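You operate a simulated robot arm through the tools that you are given. There is no shell and no other tool.

Carry out the task below with a simulated robot arm. There is one attempt and no reset: what you move stays moved.

JOB
Glue the white top on the key in the jig and clamp it.
Fine: brush on a strip from the pot; brush back in the cup, lid back on; bar stays down, knob on HOLD. A coat counts when it lies all over at full strength: go over it till it gets no stronger.

It is judged by the outcome, as a careful person would: the job done as asked, and still so three seconds after it is handed in. It fails if anything else is knocked over, pushed out of place, dropped, spilled or broken. Lids that push on must go on centred and level and be pressed home; caps that screw on are set level and turned clockwise until they are tight.

ROBOT AND FRAMES
A 7-joint arm with a two-finger parallel gripper, fixed in place. Base frame: the origin is at the foot of the arm, x ahead of it, y to its left, z up; the work surface is at about z = 78. Readings come in cm, rad, newtons and seconds.
With the tool pointing down near the work surface it reaches from about 22 to 68 cm from the base axis. Its first joint turns from -1.152 to 1.152 rad. Payload 2.4 kg.
Tool frame: the origin (TCP) lies between the finger pads and is the grasp point; the fingertips stand 3 cm ahead of it; z points along the fingers, y is the line along which they close. The gripper opens to 9.4 cm. The fingers are 2.8 cm wide and 1 cm thick; the gripper's body (5 by 9.6 cm) begins 5.5 cm behind the TCP.
Orientation is that of the tool frame in the base frame, as a unit quaternion [w, x, y, z]. With the fingers straight down and closing along the base's y, the tool's x points along the base's -x, its y along +y and its z along -z.

CONTROLS
- The arm moves only by the tool arm_command. Its argument "moves" is text: rows parted by semicolons, each of 7 numbers parted by spaces: the closure, from 0 (fully open) to 1 (shut), then the shift along the base's x, y, z in units of 400 mm (1.0 is 400 mm), then the turn, a rotation vector about the base's x, y, z in units of 90 degrees (1.0 is 90 degrees). In form: claw x y z ax ay az; .... A call has 1 to 20 rows; each row is the pose to reach, as a shift and turn from the pose commanded when the call began. A call with a number of a shift or a turn outside -1 to 1 is refused whole. Rows are played at 5 a second. More than 5 cm and 0.15 rad between two rows, or a gripper value outside its range, and nothing of the call is played. Where a pose cannot be reached the arm comes as near as it can. A force on the tool above 80 N (or 10 N above the force at the start of the call, whichever is more), or a blocked arm, ends the call early, and 0.2 s more pass. The fingers move at their own pace (about 15.3 cm/s each) and stop on an object; they squeeze with about 36 N. The grip force told is the motor's: it shows also when the fingers shut on nothing. Time passes only in rows, and 0.2 s behind the last, so rows that repeat a pose let the fingers close. The reply holds the time, the measured pose of the TCP, the force on the tool along the base axes, the opening and the grip force, in the units named above and with some noise, with the torque about the TCP (base axes, N m) and any sound that the robot's microphone picked up.
- Cameras (640 x 400 px; columns grow to the right, rows downward): "scene" is fixed at [2.33, 45.85, 145.28]; the picture's right is [-0.88, -0.47, 0.00], its down [-0.23, 0.43, -0.87] and it looks along [0.41, -0.77, -0.49] (base axes); focal length 329 px, centre (320, 200). "wrist" rides on the gripper at [7.6, 1.4, -10.3] in the tool frame; the picture's right is [-0.18, 0.98, 0.00], its down [-0.75, -0.14, -0.64] and it looks along [-0.63, -0.12, 0.77] (tool axes); focal length 243 px, centre (320, 200). There is no depth. A picture from a camera that has moved, and an enlarged one, comes with that camera's place and axes in the base frame and with its lens.
- snapshot(camera): a new picture of that camera. The clock stands still meanwhile.
- enlarge(camera, box): a new picture of the part [left, top, right, bottom] of that camera's present view, enlarged. The clock stands still meanwhile.
- sign_off(): hands the job in; it is judged then, once.

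Places have to be worked out from the pictures, the camera data and where the tool is seen. Open the gripper and draw the arm clear of the work before you hand the job in, unless the task says otherwise.

The tools are called after "Emit:" as name(argument=value, ...) on one line, values as JSON. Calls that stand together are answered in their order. arm_command: Moves the arm, as the interface text tells. Its arguments: {"type":"object","properties":{"moves":{"type":"string"}},"required":["moves"]} The other tools are called the same way: snapshot (camera) takes a picture; enlarge (camera, box) takes an enlarged picture of a part of a camera's view; sign_off () hands the job in.

At the start:

```text
time_s: 0.0
eef_pos: [36.0, -22.35, 120.1]
tool_rot: [-0.001, 0.001, 1.0, -0.001]
ft_force: [0.0, -0.7, -0.7]
wrist_torque: [0.0, -0.02, 0.0]
width: 9.4
gripper_force: 0.1
```

scene: 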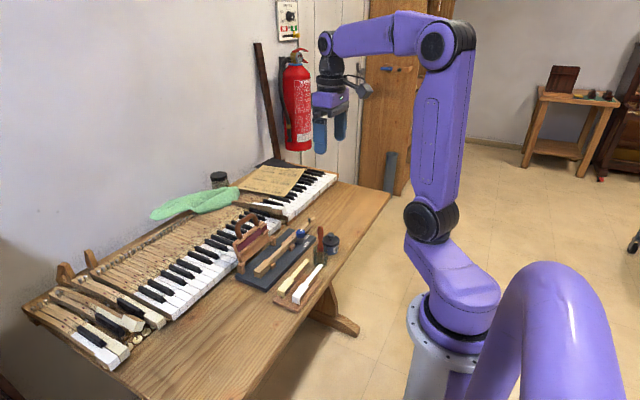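
wrist: 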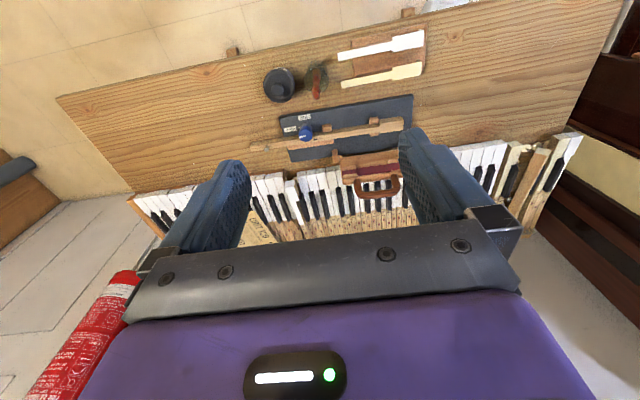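

I start by looking closely at the work area from both cameras.

Emit:
enlarge(camera="scene", box=[220, 200, 360, 310])

Emit:
enlarge(camera="wrist", box=[240, 20, 440, 210])

```text
3.64 times, centred on (290, 255) of scene
camera zoom: at [2.33, 45.85, 145.28], right [-0.88, -0.47, 0.0], down [-0.23, 0.43, -0.87], along [0.41, -0.77, -0.49], focal length 1196 px, centre (429, 0)
```

zoom: 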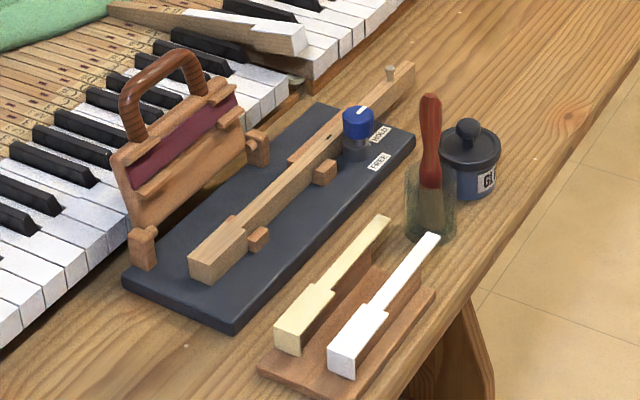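

```text
2.11 times, centred on (340, 115) of wrist
camera zoom: at [28.37, -21.06, 130.32], right [0.19, 0.98, 0.0], down [0.75, -0.14, 0.64], along [0.63, -0.12, -0.77], focal length 511 px, centre (278, 379)
```

zoom: 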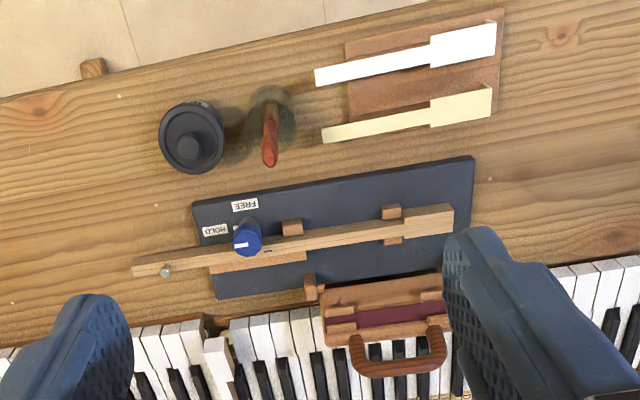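

The jig board spans about x 46–57, y −33 to −6. I move the arm lower above the work to get closer views with parallax.

Emit:
arm_command(moves="0 0.025 0.046 -0.094 0 0 0; 0 0.05 0.092 -0.188 0 0 0; 0 0.075 0.138 -0.281 0 0 0; 0 0.1 0.184 -0.375 0 0 0; 0 0.1 0.184 -0.375 0 0 0")

Emit:
snapshot(camera="wrist")

Emit:
snapshot(camera="scene")

```text
time_s: 1.2
eef_pos: [39.96, -15.04, 105.11]
tool_rot: [-0.001, 0.001, 1.0, -0.001]
ft_force: [-0.1, -0.6, -0.6]
wrist_torque: [-0.02, 0.0, 0.0]
width: 9.42
gripper_force: 0.1
```

```text
taken
camera wrist: at [32.37, -13.57, 115.51], right [0.19, 0.98, 0.0], down [0.75, -0.14, 0.64], along [0.63, -0.12, -0.77], focal length 243 px, centre (320, 200)
```

wrist: 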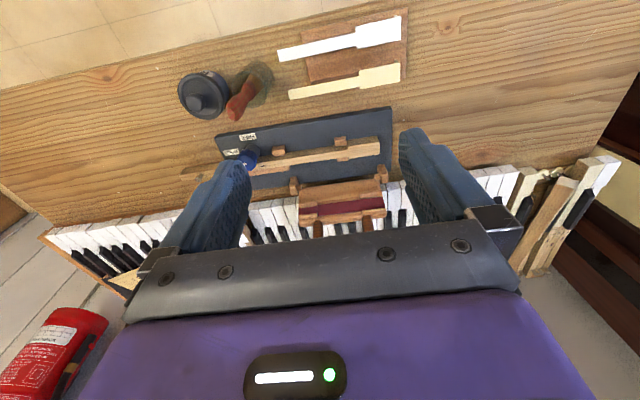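

```text
taken
```

scene: 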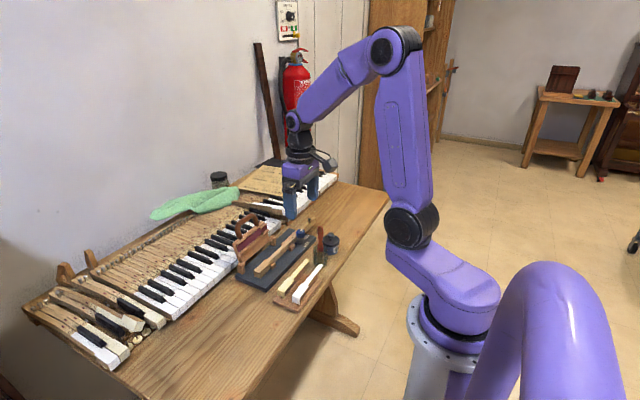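

The jig, pot, brush and tops are all in view; I enlarge each.

Emit:
enlarge(camera="wrist", box=[170, 0, 420, 156])

Emit:
enlarge(camera="wrist", box=[200, 95, 410, 226])

Emit:
enlarge(camera="scene", box=[232, 205, 302, 250])

Emit:
enlarge(camera="scene", box=[270, 225, 350, 310])

```text
2.56 times, centred on (295, 78) of wrist
camera zoom: at [32.37, -13.57, 115.51], right [0.19, 0.98, 0.0], down [0.75, -0.14, 0.64], along [0.63, -0.12, -0.77], focal length 621 px, centre (384, 512)
```

zoom: 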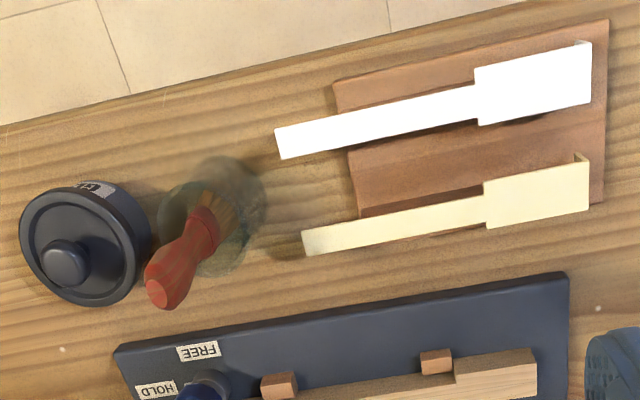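

```text
3.05 times, centred on (305, 160) of wrist
camera zoom: at [32.37, -13.57, 115.51], right [0.19, 0.98, 0.0], down [0.75, -0.14, 0.64], along [0.63, -0.12, -0.77], focal length 739 px, centre (366, 320)
```

zoom: 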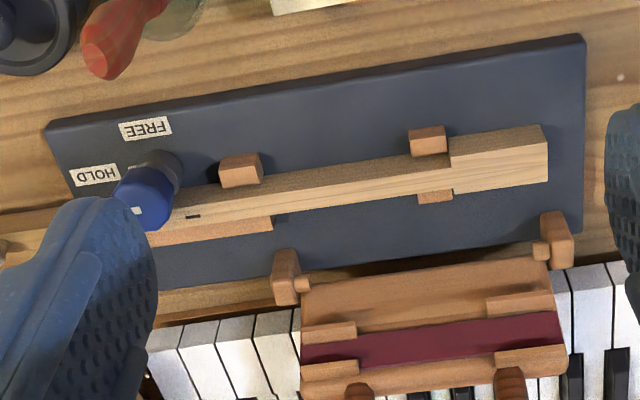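

```text
8.89 times, centred on (267, 228) of scene
camera zoom: at [2.33, 45.85, 145.28], right [-0.88, -0.47, 0.0], down [-0.23, 0.43, -0.87], along [0.41, -0.77, -0.49], focal length 2922 px, centre (791, -44)
```

zoom: 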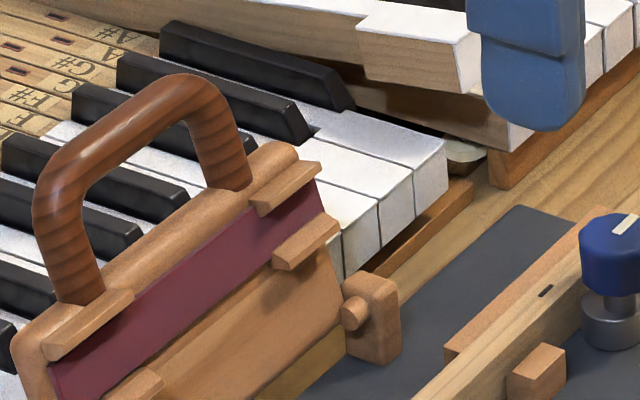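

```text
4.71 times, centred on (310, 268) of scene
camera zoom: at [2.33, 45.85, 145.28], right [-0.88, -0.47, 0.0], down [-0.23, 0.43, -0.87], along [0.41, -0.77, -0.49], focal length 1547 px, centre (367, -118)
```

zoom: 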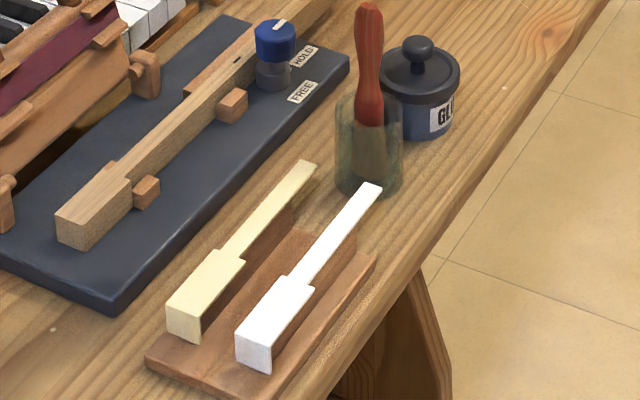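

I need more precise pixel positions, so I enlarge the key head, the tops, pot/brush and knob separately in the scene view.

Emit:
enlarge(camera="scene", box=[250, 232, 306, 282])

Emit:
enlarge(camera="scene", box=[270, 255, 336, 306])

Emit:
enlarge(camera="scene", box=[308, 222, 348, 272])

Emit:
enlarge(camera="scene", box=[280, 215, 330, 255])

```text
8.00 times, centred on (278, 257) of scene
camera zoom: at [2.33, 45.85, 145.28], right [-0.88, -0.47, 0.0], down [-0.23, 0.43, -0.87], along [0.41, -0.77, -0.49], focal length 2630 px, centre (656, -256)
```

zoom: 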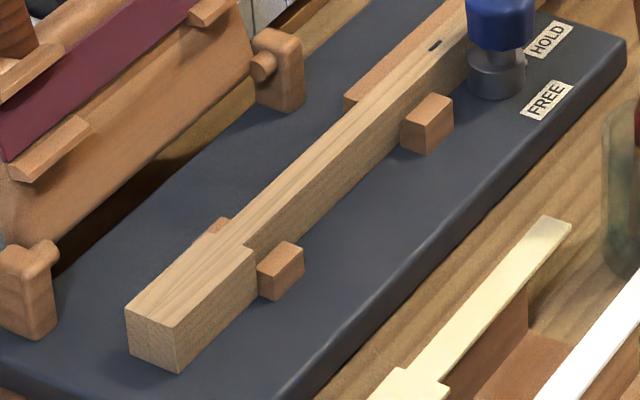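

```text
7.84 times, centred on (303, 280) of scene
camera zoom: at [2.33, 45.85, 145.28], right [-0.88, -0.47, 0.0], down [-0.23, 0.43, -0.87], along [0.41, -0.77, -0.49], focal length 2578 px, centre (453, -431)
```

zoom: 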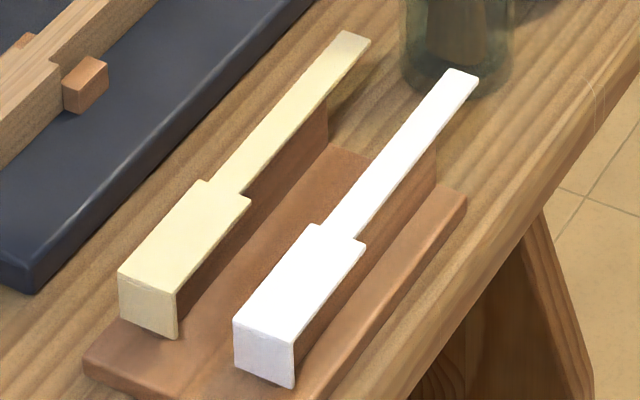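

```text
8.00 times, centred on (328, 247) of scene
camera zoom: at [2.33, 45.85, 145.28], right [-0.88, -0.47, 0.0], down [-0.23, 0.43, -0.87], along [0.41, -0.77, -0.49], focal length 2630 px, centre (256, -176)
```

zoom: 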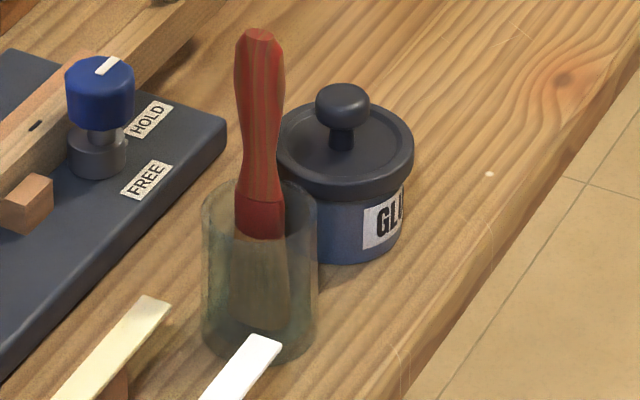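

```text
10.00 times, centred on (305, 235) of scene
camera zoom: at [2.33, 45.85, 145.28], right [-0.88, -0.47, 0.0], down [-0.23, 0.43, -0.87], along [0.41, -0.77, -0.49], focal length 3288 px, centre (470, -150)
```

zoom: 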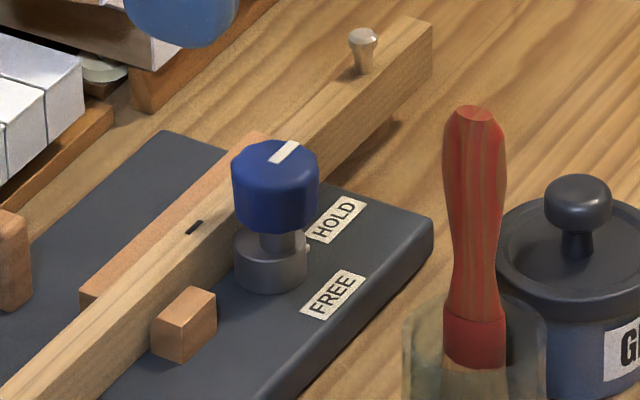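

I enlarge the wrist view on the key head and on the knob to separate top faces from side faces.

Emit:
enlarge(camera="wrist", box=[320, 125, 390, 170])

Emit:
enlarge(camera="wrist", box=[215, 120, 295, 180])

Emit:
enlarge(camera="wrist", box=[285, 155, 400, 240])

Emit:
enlarge(camera="wrist", box=[170, 45, 280, 130])

```text
8.89 times, centred on (355, 148) of wrist
camera zoom: at [32.37, -13.57, 115.51], right [0.19, 0.98, 0.0], down [0.75, -0.14, 0.64], along [0.63, -0.12, -0.77], focal length 2157 px, centre (9, 667)
```

zoom: 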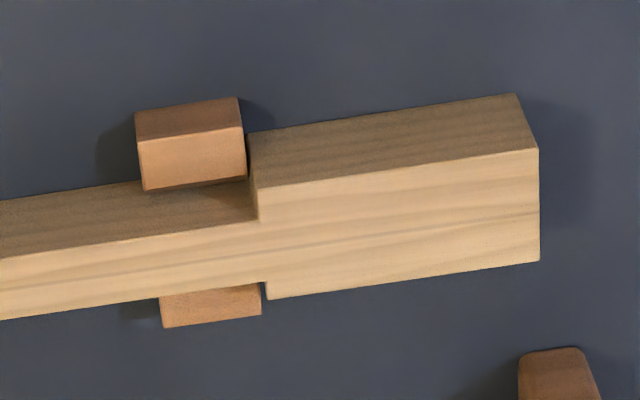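

```text
6.67 times, centred on (255, 150) of wrist
camera zoom: at [32.37, -13.57, 115.51], right [0.19, 0.98, 0.0], down [0.75, -0.14, 0.64], along [0.63, -0.12, -0.77], focal length 1618 px, centre (753, 533)
```

zoom: 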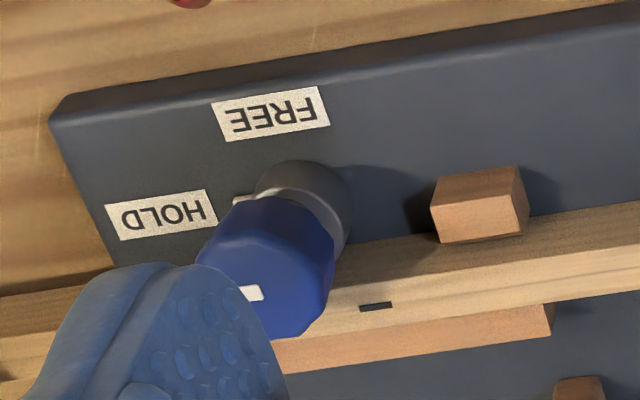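

```text
4.71 times, centred on (342, 198) of wrist
camera zoom: at [32.37, -13.57, 115.51], right [0.19, 0.98, 0.0], down [0.75, -0.14, 0.64], along [0.63, -0.12, -0.77], focal length 1142 px, centre (214, 212)
```

zoom: 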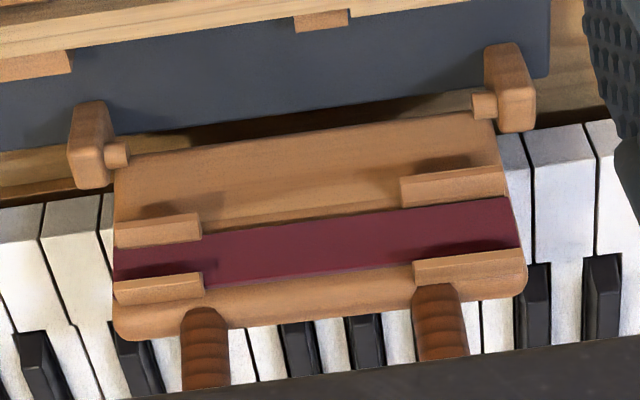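

```text
4.71 times, centred on (225, 88) of wrist
camera zoom: at [32.37, -13.57, 115.51], right [0.19, 0.98, 0.0], down [0.75, -0.14, 0.64], along [0.63, -0.12, -0.77], focal length 1142 px, centre (767, 729)
```

zoom: 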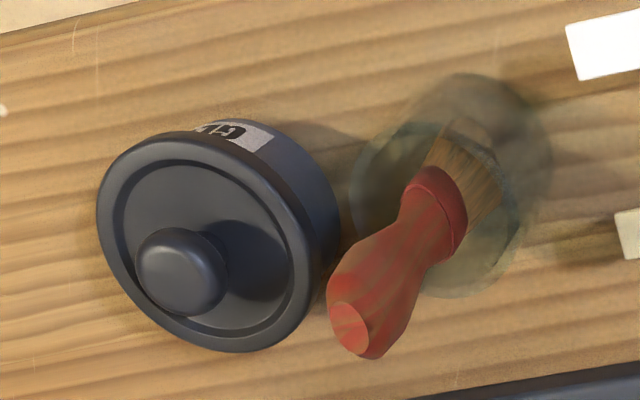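

The key top face is about z 82.8, x 49.75–51.9, y −8 to −22. The lid knob is near (39.1, −30.2, 85.3) and the brush handle near (39, −23.4). The knob mark seems to point at HOLD already. I move above the glue pot and look again.

Emit:
arm_command(moves="0 -0.005 -0.095 0 0 0 0; 0 -0.011 -0.19 0 0 0 0; 0 -0.016 -0.285 0 0 0 0; 0 -0.0215 -0.379 0 0 0 0; 0 -0.0215 -0.379 -0.1 0 0 0; 0 -0.0215 -0.379 -0.2 0 0 0; 0 -0.0215 -0.379 -0.25 0 0 0; 0 -0.0215 -0.379 -0.25 0 0 0")

Emit:
snapshot(camera="wrist")

Emit:
enlarge(camera="scene", box=[290, 190, 370, 270])

```text
time_s: 3.0
eef_pos: [39.01, -30.02, 95.2]
tool_rot: [0.0, 0.002, 1.0, -0.001]
ft_force: [1.3, 0.8, -0.6]
wrist_torque: [-0.01, -0.02, 0.03]
width: 9.4
gripper_force: 0.1
```

```text
taken
camera wrist: at [31.39, -28.65, 105.41], right [0.19, 0.98, 0.0], down [0.75, -0.14, 0.64], along [0.63, -0.12, -0.77], focal length 243 px, centre (320, 200)
```

wrist: 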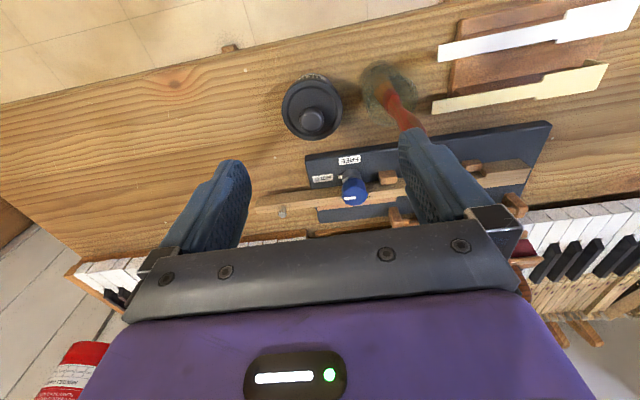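

```text
5.00 times, centred on (330, 230) of scene
camera zoom: at [2.33, 45.85, 145.28], right [-0.88, -0.47, 0.0], down [-0.23, 0.43, -0.87], along [0.41, -0.77, -0.49], focal length 1644 px, centre (270, 50)
```

zoom: 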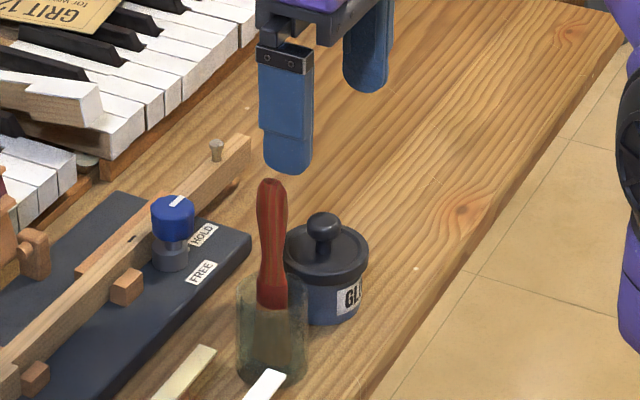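

The opened right finger is very near the brush handle, so I'll narrow the gripper before going down. First I enlarge the pot and the jig knob.

Emit:
enlarge(camera="wrist", box=[265, 55, 365, 155])

Emit:
enlarge(camera="wrist", box=[290, 140, 420, 220])

Emit:
enlarge(camera="scene", box=[310, 220, 350, 260])

```text
4.00 times, centred on (315, 105) of wrist
camera zoom: at [31.39, -28.65, 105.41], right [0.19, 0.98, 0.0], down [0.75, -0.14, 0.64], along [0.63, -0.12, -0.77], focal length 970 px, centre (340, 580)
```

zoom: 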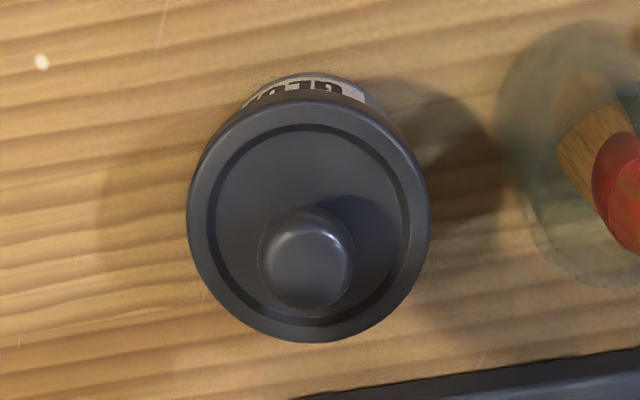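

```text
4.92 times, centred on (355, 180) of wrist
camera zoom: at [31.39, -28.65, 105.41], right [0.19, 0.98, 0.0], down [0.75, -0.14, 0.64], along [0.63, -0.12, -0.77], focal length 1194 px, centre (148, 298)
```

zoom: 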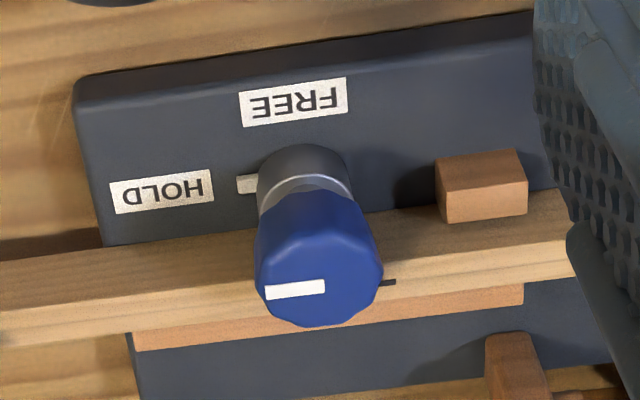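

```text
10.00 times, centred on (330, 240) of scene
camera zoom: at [2.33, 45.85, 145.28], right [-0.88, -0.47, 0.0], down [-0.23, 0.43, -0.87], along [0.41, -0.77, -0.49], focal length 3288 px, centre (220, -200)
```

zoom: 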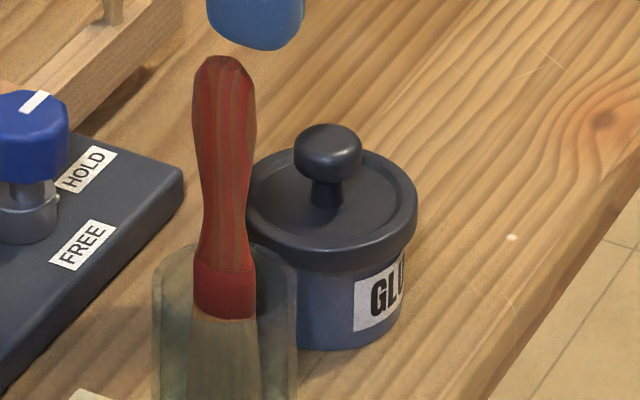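

The lid knob centre comes out at about (39.15, −30.8), z 84.2–85.4, with the lid rim near z 82.8. I narrow the gripper, descend around the knob, and close.

Emit:
arm_command(moves="0.55 0 0 0 0 0 0; 0.55 0 -0.0163 0 0 0 0; 0.55 0 -0.0163 -0.08 0 0 0; 0.55 0 -0.0163 -0.14 0 0 0; 0.55 0 -0.0163 -0.18 0 0 0; 0.55 0 -0.0163 -0.2 0 0 0; 0.55 0 -0.0163 -0.215 0 0 0; 0.55 0 -0.0163 -0.215 0 0 0")

Emit:
enlarge(camera="wrist", box=[220, 80, 420, 230])

Emit:
enlarge(camera="scene", box=[300, 200, 360, 260])

```text
time_s: 4.8
eef_pos: [39.2, -30.97, 86.51]
tool_rot: [0.0, 0.001, 1.0, -0.001]
ft_force: [0.4, 0.9, 0.7]
wrist_torque: [0.03, 0.02, 0.0]
width: 4.24
gripper_force: 0.1
```

```text
2.67 times, centred on (320, 155) of wrist
camera zoom: at [31.57, -29.48, 96.74], right [0.19, 0.98, 0.0], down [0.75, -0.14, 0.64], along [0.63, -0.12, -0.77], focal length 647 px, centre (320, 320)
```

zoom: 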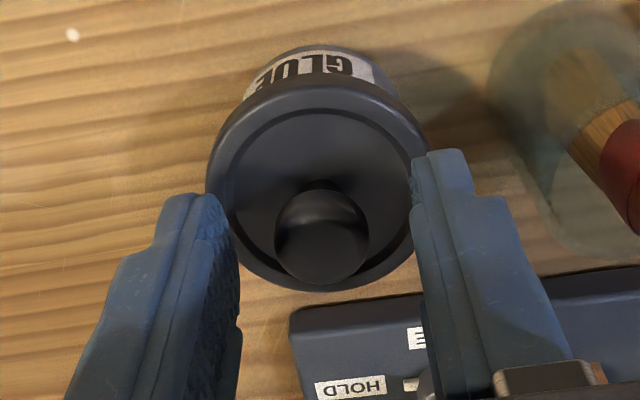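

```text
6.67 times, centred on (330, 230) of scene
camera zoom: at [2.33, 45.85, 145.28], right [-0.88, -0.47, 0.0], down [-0.23, 0.43, -0.87], along [0.41, -0.77, -0.49], focal length 2192 px, centre (253, 0)
```

zoom: 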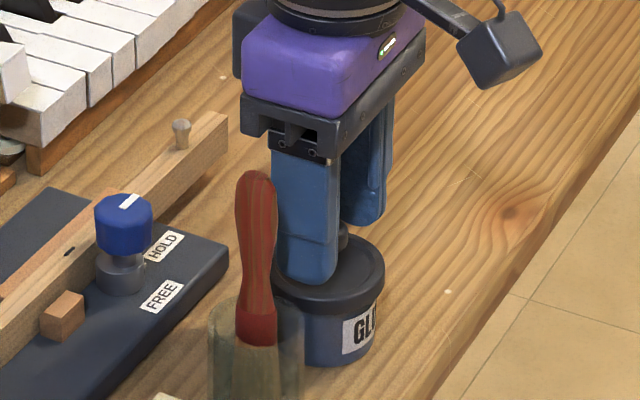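

The fingers straddle the lid knob, centred within about 1 mm. I close and then raise by small steps to test how the lid comes off.

Emit:
arm_command(moves="0.9 0 0 0 0 0 0; 0.9 0 0 0 0 0 0; 0.9 0 0 0 0 0 0")

Emit:
arm_command(moves="0.9 0 0 0.005 0 0 0; 0.9 0 0 0.01 0 0 0; 0.9 0 0 0.015 0 0 0; 0.9 0 0 0.02 0 0 0")

Emit:
enlarge(camera="scene", box=[300, 200, 360, 260])

```text
time_s: 5.6
eef_pos: [39.16, -30.92, 86.35]
tool_rot: [0.0, 0.0, 1.0, -0.001]
ft_force: [-0.1, -0.2, 0.3]
wrist_torque: [-0.03, 0.0, -0.04]
width: 1.69
gripper_force: 35.8
heard: snap
```

```text
time_s: 6.6
eef_pos: [39.13, -30.94, 87.27]
tool_rot: [0.0, 0.001, 1.0, -0.001]
ft_force: [0.2, 0.8, 0.6]
wrist_torque: [0.02, 0.02, -0.02]
width: 1.74
gripper_force: 35.2
```

```text
6.67 times, centred on (330, 230) of scene
camera zoom: at [2.33, 45.85, 145.28], right [-0.88, -0.47, 0.0], down [-0.23, 0.43, -0.87], along [0.41, -0.77, -0.49], focal length 2192 px, centre (253, 0)
```

zoom: 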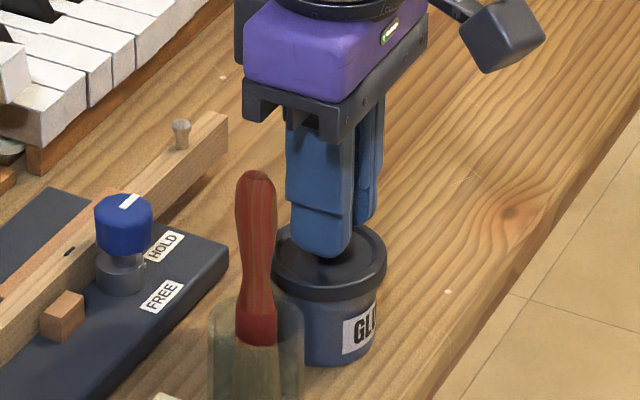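

A snap was heard and the lid seems to rise with almost no force. I raise further and check.

Emit:
arm_command(moves="0.9 0 0 0.03 0 0 0; 0.9 0 0 0.08 0 0 0; 0.9 0 0 0.13 0 0 0; 0.9 0 0 0.18 0 0 0")

Emit:
enlarge(camera="scene", box=[290, 180, 360, 260])

Emit:
snapshot(camera="wrist")

```text
time_s: 7.6
eef_pos: [39.08, -30.99, 94.36]
tool_rot: [0.0, 0.001, 1.0, -0.001]
ft_force: [0.1, 0.4, -0.4]
wrist_torque: [-0.01, -0.03, -0.01]
width: 1.72
gripper_force: 35.5
```

```text
5.00 times, centred on (325, 220) of scene
camera zoom: at [2.33, 45.85, 145.28], right [-0.88, -0.47, 0.0], down [-0.23, 0.43, -0.87], along [0.41, -0.77, -0.49], focal length 1644 px, centre (295, 100)
```

zoom: 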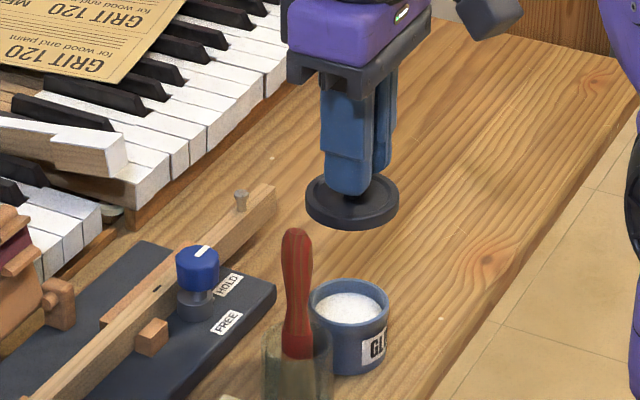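

```text
taken
camera wrist: at [31.46, -29.5, 104.75], right [0.19, 0.98, 0.0], down [0.75, -0.14, 0.64], along [0.63, -0.12, -0.77], focal length 243 px, centre (320, 200)
```

wrist: 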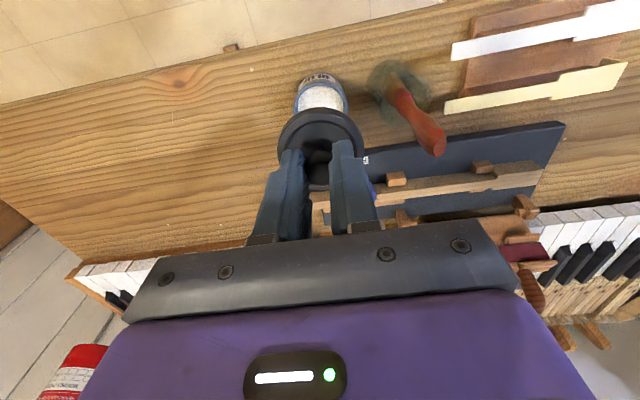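

The lid is off and the pot is full of white glue. I carry the lid to a free spot on the table around (39.2, −38.8) and lower it carefully.

Emit:
arm_command(moves="0.9 0 -0.1 0 0 0 0; 0.9 0 -0.195 0 0 0 0; 0.9 0 -0.195 -0.1 0 0 0; 0.9 0 -0.195 -0.2 0 0 0; 0.9 0 -0.195 -0.24 0 0 0; 0.9 0 -0.195 -0.25 0 0 0; 0.9 0 -0.195 -0.255 0 0 0")

Emit:
enlarge(camera="scene", box=[300, 170, 390, 260])

```text
time_s: 9.2
eef_pos: [39.21, -38.57, 84.29]
tool_rot: [0.0, 0.001, 1.0, -0.001]
ft_force: [0.0, -0.3, -0.7]
wrist_torque: [0.0, -0.01, 0.01]
width: 1.86
gripper_force: 35.9
```

```text
4.44 times, centred on (345, 215) of scene
camera zoom: at [2.33, 45.85, 145.28], right [-0.88, -0.47, 0.0], down [-0.23, 0.43, -0.87], along [0.41, -0.77, -0.49], focal length 1461 px, centre (209, 133)
```

zoom: 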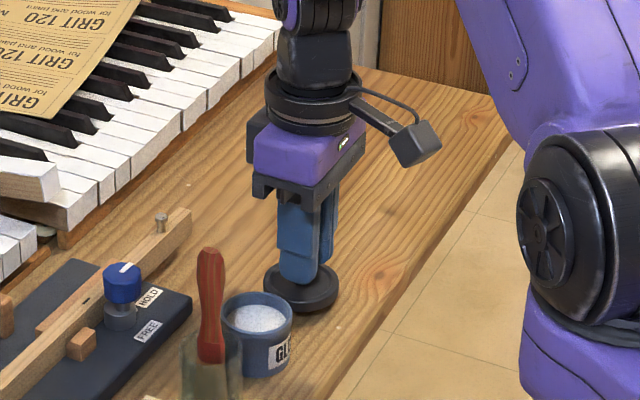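

The lid is about a centimetre above the table. I lower in small steps to find contact.

Emit:
arm_command(moves="0.9 0 0 -0.005 0 0 0; 0.9 0 0 -0.01 0 0 0; 0.9 0 0 -0.015 0 0 0; 0.9 0 0 -0.02 0 0 0")

Emit:
enlarge(camera="wrist", box=[220, 80, 420, 230])

Emit:
enlarge(camera="scene", box=[330, 200, 390, 260])

```text
time_s: 10.2
eef_pos: [39.06, -38.75, 83.5]
tool_rot: [0.001, 0.001, 1.0, -0.001]
ft_force: [-0.8, -0.2, -0.7]
wrist_torque: [0.02, 0.01, -0.01]
width: 1.85
gripper_force: 36.0
```

```text
2.67 times, centred on (320, 155) of wrist
camera zoom: at [31.53, -37.26, 93.7], right [0.19, 0.98, 0.0], down [0.75, -0.14, 0.64], along [0.63, -0.12, -0.77], focal length 647 px, centre (320, 320)
```

zoom: 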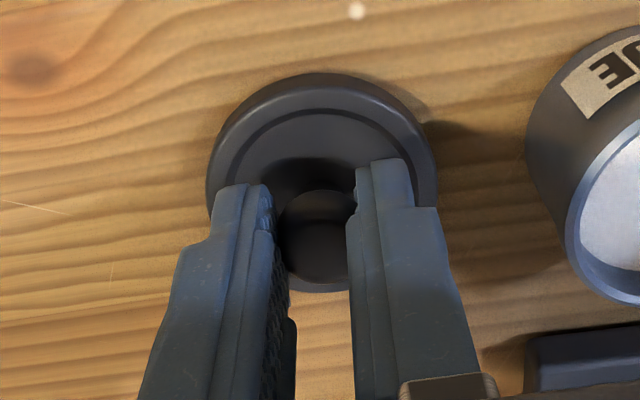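

```text
6.67 times, centred on (360, 230) of scene
camera zoom: at [2.33, 45.85, 145.28], right [-0.88, -0.47, 0.0], down [-0.23, 0.43, -0.87], along [0.41, -0.77, -0.49], focal length 2192 px, centre (53, 0)
```

zoom: 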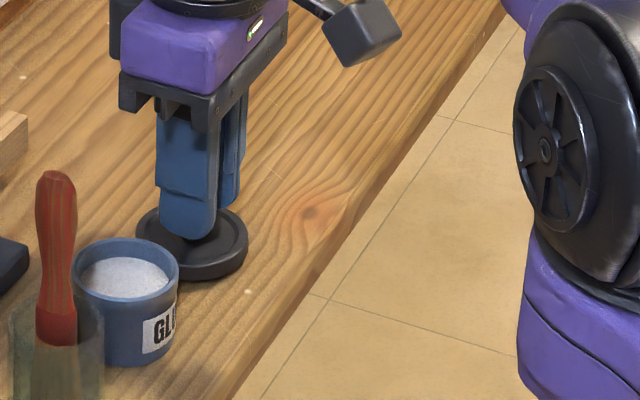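

No contact force yet, so I go on lowering in 1–2 mm steps.

Emit:
arm_command(moves="0.9 0 0 -0.005 0 0 0; 0.9 0 0 -0.01 0 0 0; 0.9 0 0 -0.01 0 0 0")

Emit:
arm_command(moves="0.9 0 0 -0.004 0 0 0; 0.9 0 0 -0.008 0 0 0; 0.9 0 0 -0.008 0 0 0")

```text
time_s: 11.0
eef_pos: [39.04, -38.67, 83.09]
tool_rot: [0.0, 0.001, 1.0, -0.001]
ft_force: [1.4, -0.5, 0.1]
wrist_torque: [-0.01, 0.01, 0.04]
width: 1.85
gripper_force: 36.6
```

```text
time_s: 11.8
eef_pos: [39.17, -38.71, 82.9]
tool_rot: [0.0, 0.001, 1.0, -0.001]
ft_force: [-5.9, 6.2, 34.6]
wrist_torque: [0.19, 0.1, 0.0]
width: 1.85
gripper_force: 35.4
```

Contact at z ≈ 82.95, the lid rests on the table. I ease off, release, and rise.

Emit:
arm_command(moves="0.9 0 0 0.005 0 0 0; 0.55 0 0 0.005 0 0 0; 0.55 0 0 0.005 0 0 0; 0.55 0 0 0.05 0 0 0; 0.55 0 0 0.15 0 0 0; 0.55 0 0 0.25 0 0 0; 0.55 0 0 0.3 0 0 0; 0.55 0 0 0.3 0 0 0")

Emit:
snapshot(camera="wrist")

Emit:
enlarge(camera="scene", box=[300, 190, 390, 270])

```text
time_s: 13.6
eef_pos: [39.12, -39.03, 94.81]
tool_rot: [-0.001, 0.001, 1.0, -0.002]
ft_force: [0.9, 0.3, 0.6]
wrist_torque: [0.0, 0.0, 0.0]
width: 4.24
gripper_force: 0.0
```

```text
taken
camera wrist: at [31.49, -37.58, 105.04], right [0.19, 0.98, 0.0], down [0.75, -0.14, 0.64], along [0.63, -0.12, -0.77], focal length 243 px, centre (320, 200)
```

wrist: 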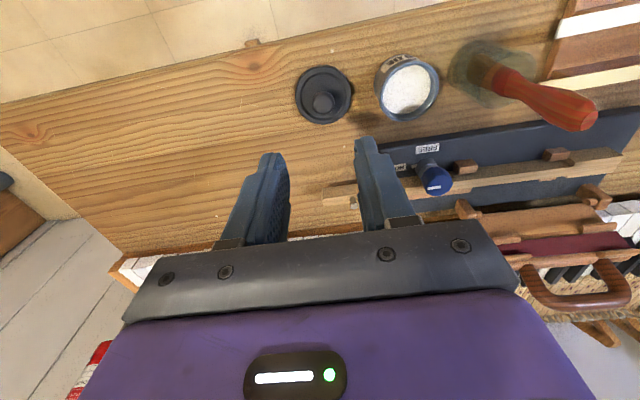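

```text
5.00 times, centred on (345, 230) of scene
camera zoom: at [2.33, 45.85, 145.28], right [-0.88, -0.47, 0.0], down [-0.23, 0.43, -0.87], along [0.41, -0.77, -0.49], focal length 1644 px, centre (195, 50)
```

zoom: 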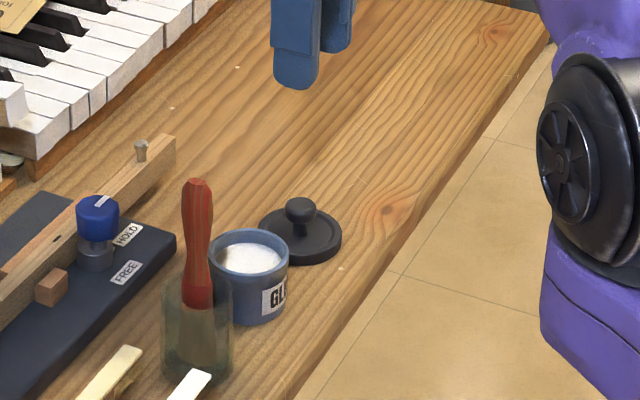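

The lid rests flat at about (39.1, −38.7). Before gluing I'll set the jig knob to FREE, since it points at HOLD while the bar is up. I go above the knob near (48.65, −27.95).

Emit:
arm_command(moves="0.5 0.06 0.0666 0 0 0 0; 0.5 0.12 0.133 0 0 0 0; 0.5 0.18 0.2 0 0 0 0; 0.5 0.2378 0.2663 0 0 0 0; 0.5 0.2378 0.2663 -0.08 0 0 0; 0.5 0.2378 0.2663 -0.14 0 0 0; 0.5 0.2378 0.2663 -0.14 0 0 0")

Emit:
enlarge(camera="wrist", box=[220, 80, 420, 230])

Emit:
enlarge(camera="scene", box=[270, 190, 340, 260])

```text
time_s: 15.2
eef_pos: [48.76, -28.12, 89.24]
tool_rot: [0.0, 0.0, 1.0, -0.001]
ft_force: [-0.2, 0.5, 0.0]
wrist_torque: [0.01, -0.01, 0.02]
width: 4.69
gripper_force: 0.0
```

```text
2.67 times, centred on (320, 155) of wrist
camera zoom: at [41.08, -26.74, 99.55], right [0.19, 0.98, 0.0], down [0.75, -0.14, 0.64], along [0.63, -0.12, -0.77], focal length 647 px, centre (320, 320)
```

zoom: 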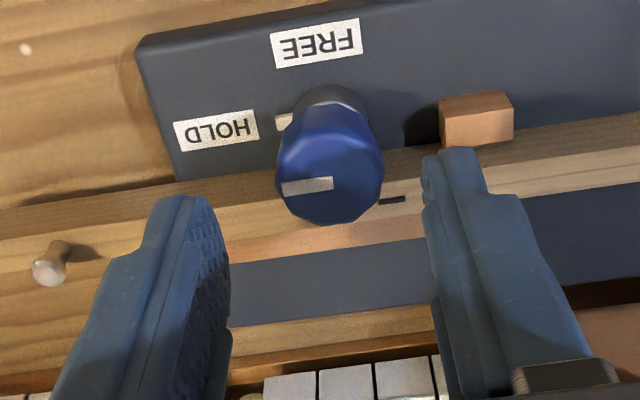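

```text
5.71 times, centred on (305, 225) of scene
camera zoom: at [2.33, 45.85, 145.28], right [-0.88, -0.47, 0.0], down [-0.23, 0.43, -0.87], along [0.41, -0.77, -0.49], focal length 1879 px, centre (406, 57)
```

zoom: 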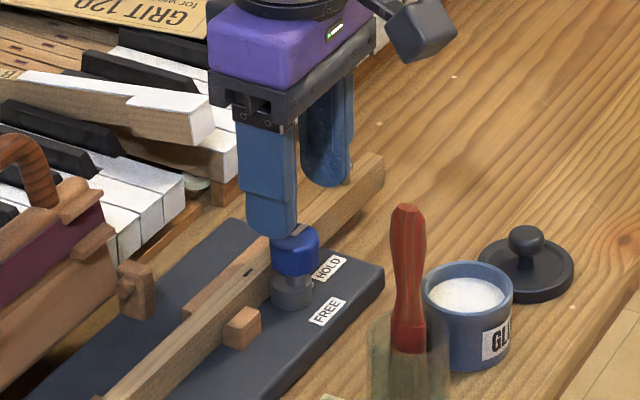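

The knob is centred between the fingers at about (48.66, −27.85). I descend to tip height z ≈ 83.2 (above the key surface) and grip it.

Emit:
arm_command(moves="0.6 0 0.002 -0.03 0 0 0; 0.6 0 0.002 -0.06 0 0 0; 0.6 0 0.002 -0.074 0 0 0; 0.6 0 0.002 -0.074 0 0 0; 0.9 0 0.002 -0.074 0 0 0; 0.9 0 0.002 -0.074 0 0 0; 0.9 0 0.002 -0.074 0 0 0")

Emit:
enlarge(camera="wrist", box=[220, 80, 420, 230])

```text
time_s: 16.8
eef_pos: [48.61, -28.01, 86.25]
tool_rot: [0.0, -0.001, 1.0, 0.0]
ft_force: [0.1, 3.4, 0.6]
wrist_torque: [0.1, 0.02, -0.01]
width: 2.82
gripper_force: 35.5
```

```text
2.67 times, centred on (320, 155) of wrist
camera zoom: at [41.11, -26.57, 96.52], right [0.18, 0.98, 0.0], down [0.75, -0.14, 0.64], along [0.63, -0.12, -0.77], focal length 647 px, centre (320, 320)
```

zoom: 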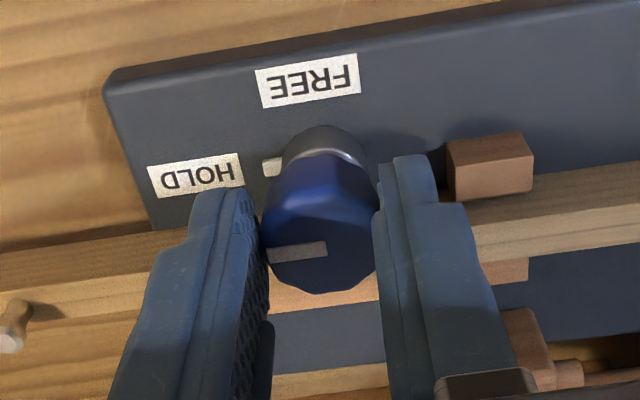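

The knob is gripped (2.82 cm). I turn it 90° clockwise as seen from above, from HOLD (−y) towards FREE (−x).

Emit:
arm_command(moves="0.9 0 0 0 0 0 -0.09; 0.9 0 0 0 0 0 -0.18; 0.9 0 0 0 0 0 -0.27; 0.9 0 0 0 0 0 -0.36; 0.9 0 0 0 0 0 -0.45; 0.9 0 0 0 0 0 -0.54; 0.9 0 0 0 0 0 -0.63; 0.9 0 0 0 0 0 -0.72; 0.9 0 0 0 0 0 -0.81; 0.9 0 0 0 0 0 -0.9; 0.9 0 0 0 0 0 -0.97; 0.9 0 0 0 0 0 -1; 0.9 0 0 0 0 0 -1")

Emit:
snapshot(camera="wrist")

Emit:
enlarge(camera="scene", box=[230, 190, 340, 270])

```text
time_s: 19.6
eef_pos: [49.1, -27.88, 86.27]
tool_rot: [0.003, 0.705, 0.709, 0.0]
ft_force: [25.1, 13.5, 12.7]
wrist_torque: [-0.06, -0.59, 0.3]
width: 2.78
gripper_force: 36.5
```

```text
taken
camera wrist: at [50.35, -20.11, 96.46], right [0.98, -0.18, 0.0], down [-0.14, -0.75, 0.64], along [-0.11, -0.63, -0.77], focal length 243 px, centre (320, 200)
```

wrist: 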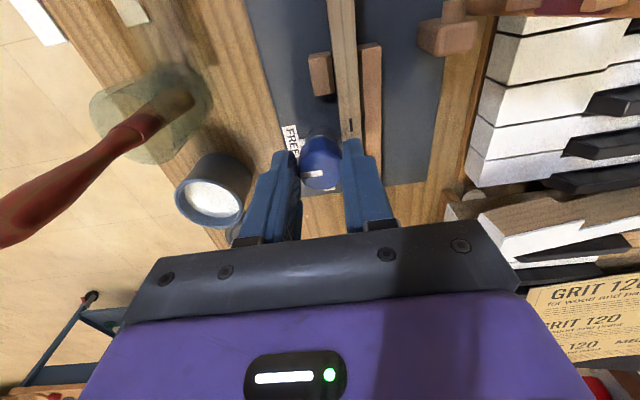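

```text
5.00 times, centred on (285, 230) of scene
camera zoom: at [2.37, 45.89, 145.26], right [-0.88, -0.47, 0.0], down [-0.23, 0.43, -0.87], along [0.41, -0.77, -0.49], focal length 1644 px, centre (495, 50)
```

zoom: 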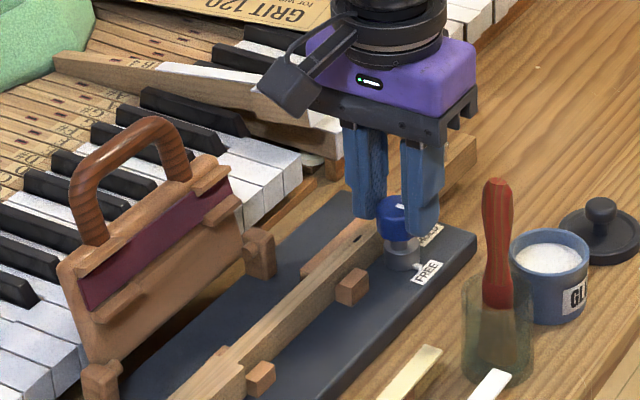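

The turn played out, with some sideways force (knob axis seems nearer x 49.1). I check the mark's direction.

Emit:
enlarge(camera="wrist", box=[260, 110, 390, 210])

Emit:
enlarge(camera="scene", box=[295, 220, 325, 250])

```text
4.00 times, centred on (325, 160) of wrist
camera zoom: at [50.35, -20.11, 96.46], right [0.98, -0.18, 0.0], down [-0.14, -0.75, 0.64], along [-0.11, -0.63, -0.77], focal length 970 px, centre (300, 360)
```

zoom: 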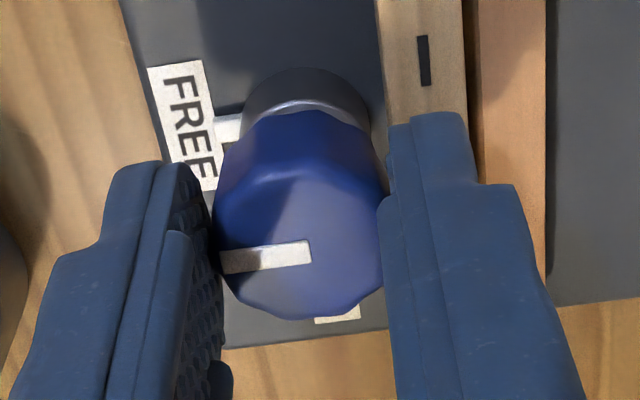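

```text
13.33 times, centred on (310, 235) of scene
camera zoom: at [2.37, 45.89, 145.26], right [-0.88, -0.47, 0.0], down [-0.23, 0.43, -0.87], along [0.41, -0.77, -0.49], focal length 4384 px, centre (453, -267)
```

zoom: 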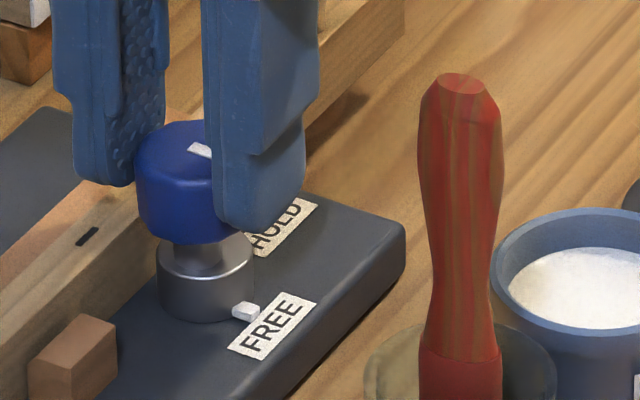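

The mark and base tick now point to FREE. I relieve the sideways tension by shifting the command to x 49.1, then open and rise.

Emit:
arm_command(moves="0.9 0.011 0 0 0 0 0; 0.55 0.011 0 0 0 0 0; 0.55 0.011 0 0 0 0 0; 0.55 0.011 0 0.05 0 0 0; 0.55 0.011 0 0.15 0 0 0; 0.55 0.011 0 0.25 0 0 0; 0.55 0.011 0 0.35 0 0 0; 0.55 0.011 0 0.35 0 0 0")

Emit:
snapshot(camera="wrist")

Emit:
snapshot(camera="scene")

```text
time_s: 21.4
eef_pos: [49.1, -27.82, 100.25]
tool_rot: [0.0, 0.708, 0.707, -0.001]
ft_force: [0.3, 0.1, -1.6]
wrist_torque: [-0.04, 0.03, 0.0]
width: 4.25
gripper_force: 0.0
```

```text
taken
camera wrist: at [50.46, -20.26, 110.53], right [0.98, -0.19, 0.0], down [-0.14, -0.75, 0.64], along [-0.12, -0.63, -0.77], focal length 243 px, centre (320, 200)
```

wrist: 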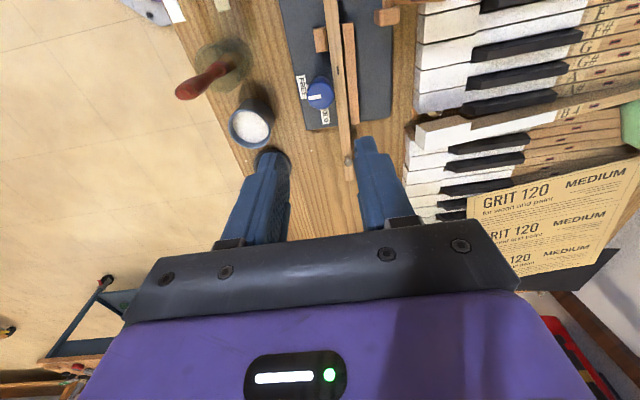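

```text
taken
```

scene: 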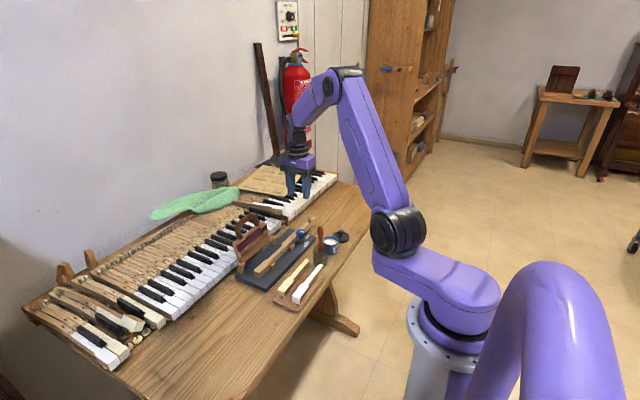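

The knob is FREE. I re-check the jig's position from this new viewing direction, and look at the brush.

Emit:
enlarge(camera="wrist", box=[280, 0, 420, 140])

Emit:
enlarge(camera="wrist", box=[160, 30, 290, 150])

Emit:
enlarge(camera="scene", box=[250, 232, 306, 282])

```text
2.86 times, centred on (350, 70) of wrist
camera zoom: at [50.46, -20.26, 110.53], right [0.98, -0.19, 0.0], down [-0.14, -0.75, 0.64], along [-0.12, -0.63, -0.77], focal length 693 px, centre (234, 571)
```

zoom: 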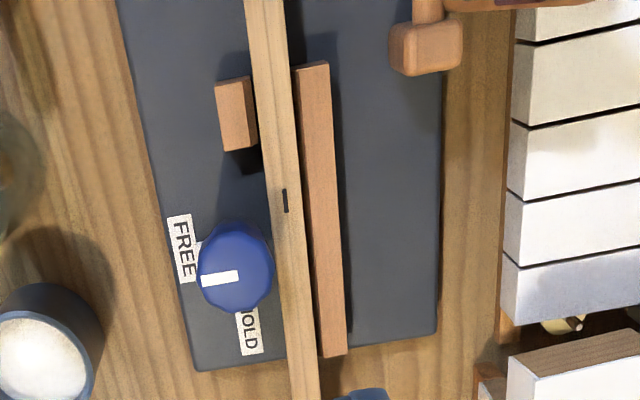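

```text
3.33 times, centred on (225, 90) of wrist
camera zoom: at [50.46, -20.26, 110.53], right [0.98, -0.19, 0.0], down [-0.14, -0.75, 0.64], along [-0.12, -0.63, -0.77], focal length 809 px, centre (637, 567)
```

zoom: 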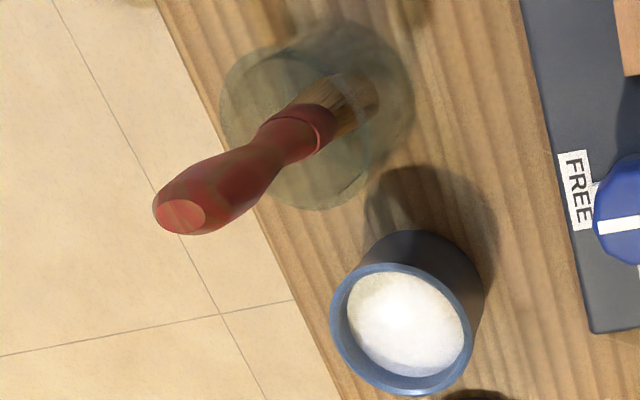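

```text
8.00 times, centred on (278, 257) of scene
camera zoom: at [2.33, 45.85, 145.28], right [-0.88, -0.47, 0.0], down [-0.23, 0.43, -0.87], along [0.41, -0.77, -0.49], focal length 2630 px, centre (656, -256)
```

zoom: 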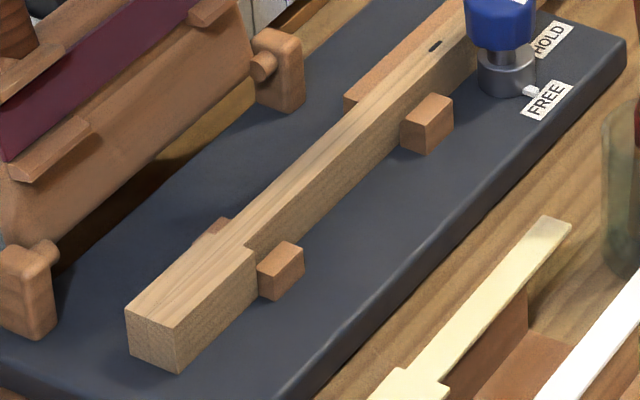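

The jig hasn't shifted. My estimates from different views disagree by a few mm, so I close the empty fingers to see where the known fingertip point appears in the wrist picture, for calibration.

Emit:
arm_command(moves="1 0 0 0 0 0 0; 1 0 0 0 0 0 0; 1 0 0 0 0 0 0")

Emit:
enlarge(camera="wrist", box=[270, 110, 370, 210])

```text
time_s: 22.2
eef_pos: [48.95, -27.92, 100.12]
tool_rot: [0.0, 0.708, 0.707, -0.001]
ft_force: [0.1, -0.5, 0.7]
wrist_torque: [0.0, -0.01, -0.01]
width: 0.0
gripper_force: 32.8
```

```text
4.00 times, centred on (320, 160) of wrist
camera zoom: at [50.47, -20.25, 110.48], right [0.98, -0.19, 0.0], down [-0.14, -0.75, 0.64], along [-0.12, -0.63, -0.77], focal length 970 px, centre (320, 360)
```

zoom: 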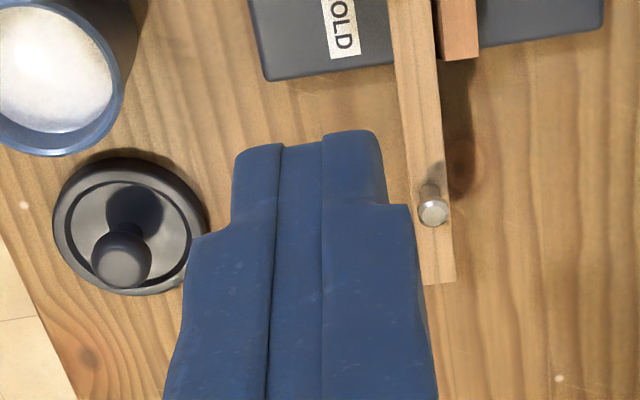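

I use the same closed fingertips, whose position is known, to calibrate the scene camera.

Emit:
enlarge(camera="scene", box=[278, 178, 318, 203])

```text
16.00 times, centred on (298, 190) of scene
camera zoom: at [2.33, 45.85, 145.28], right [-0.88, -0.47, 0.0], down [-0.23, 0.43, -0.87], along [0.41, -0.77, -0.49], focal length 5260 px, centre (672, 352)
```

zoom: 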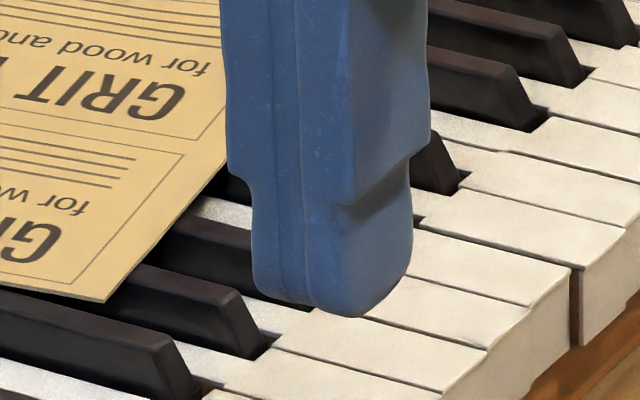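

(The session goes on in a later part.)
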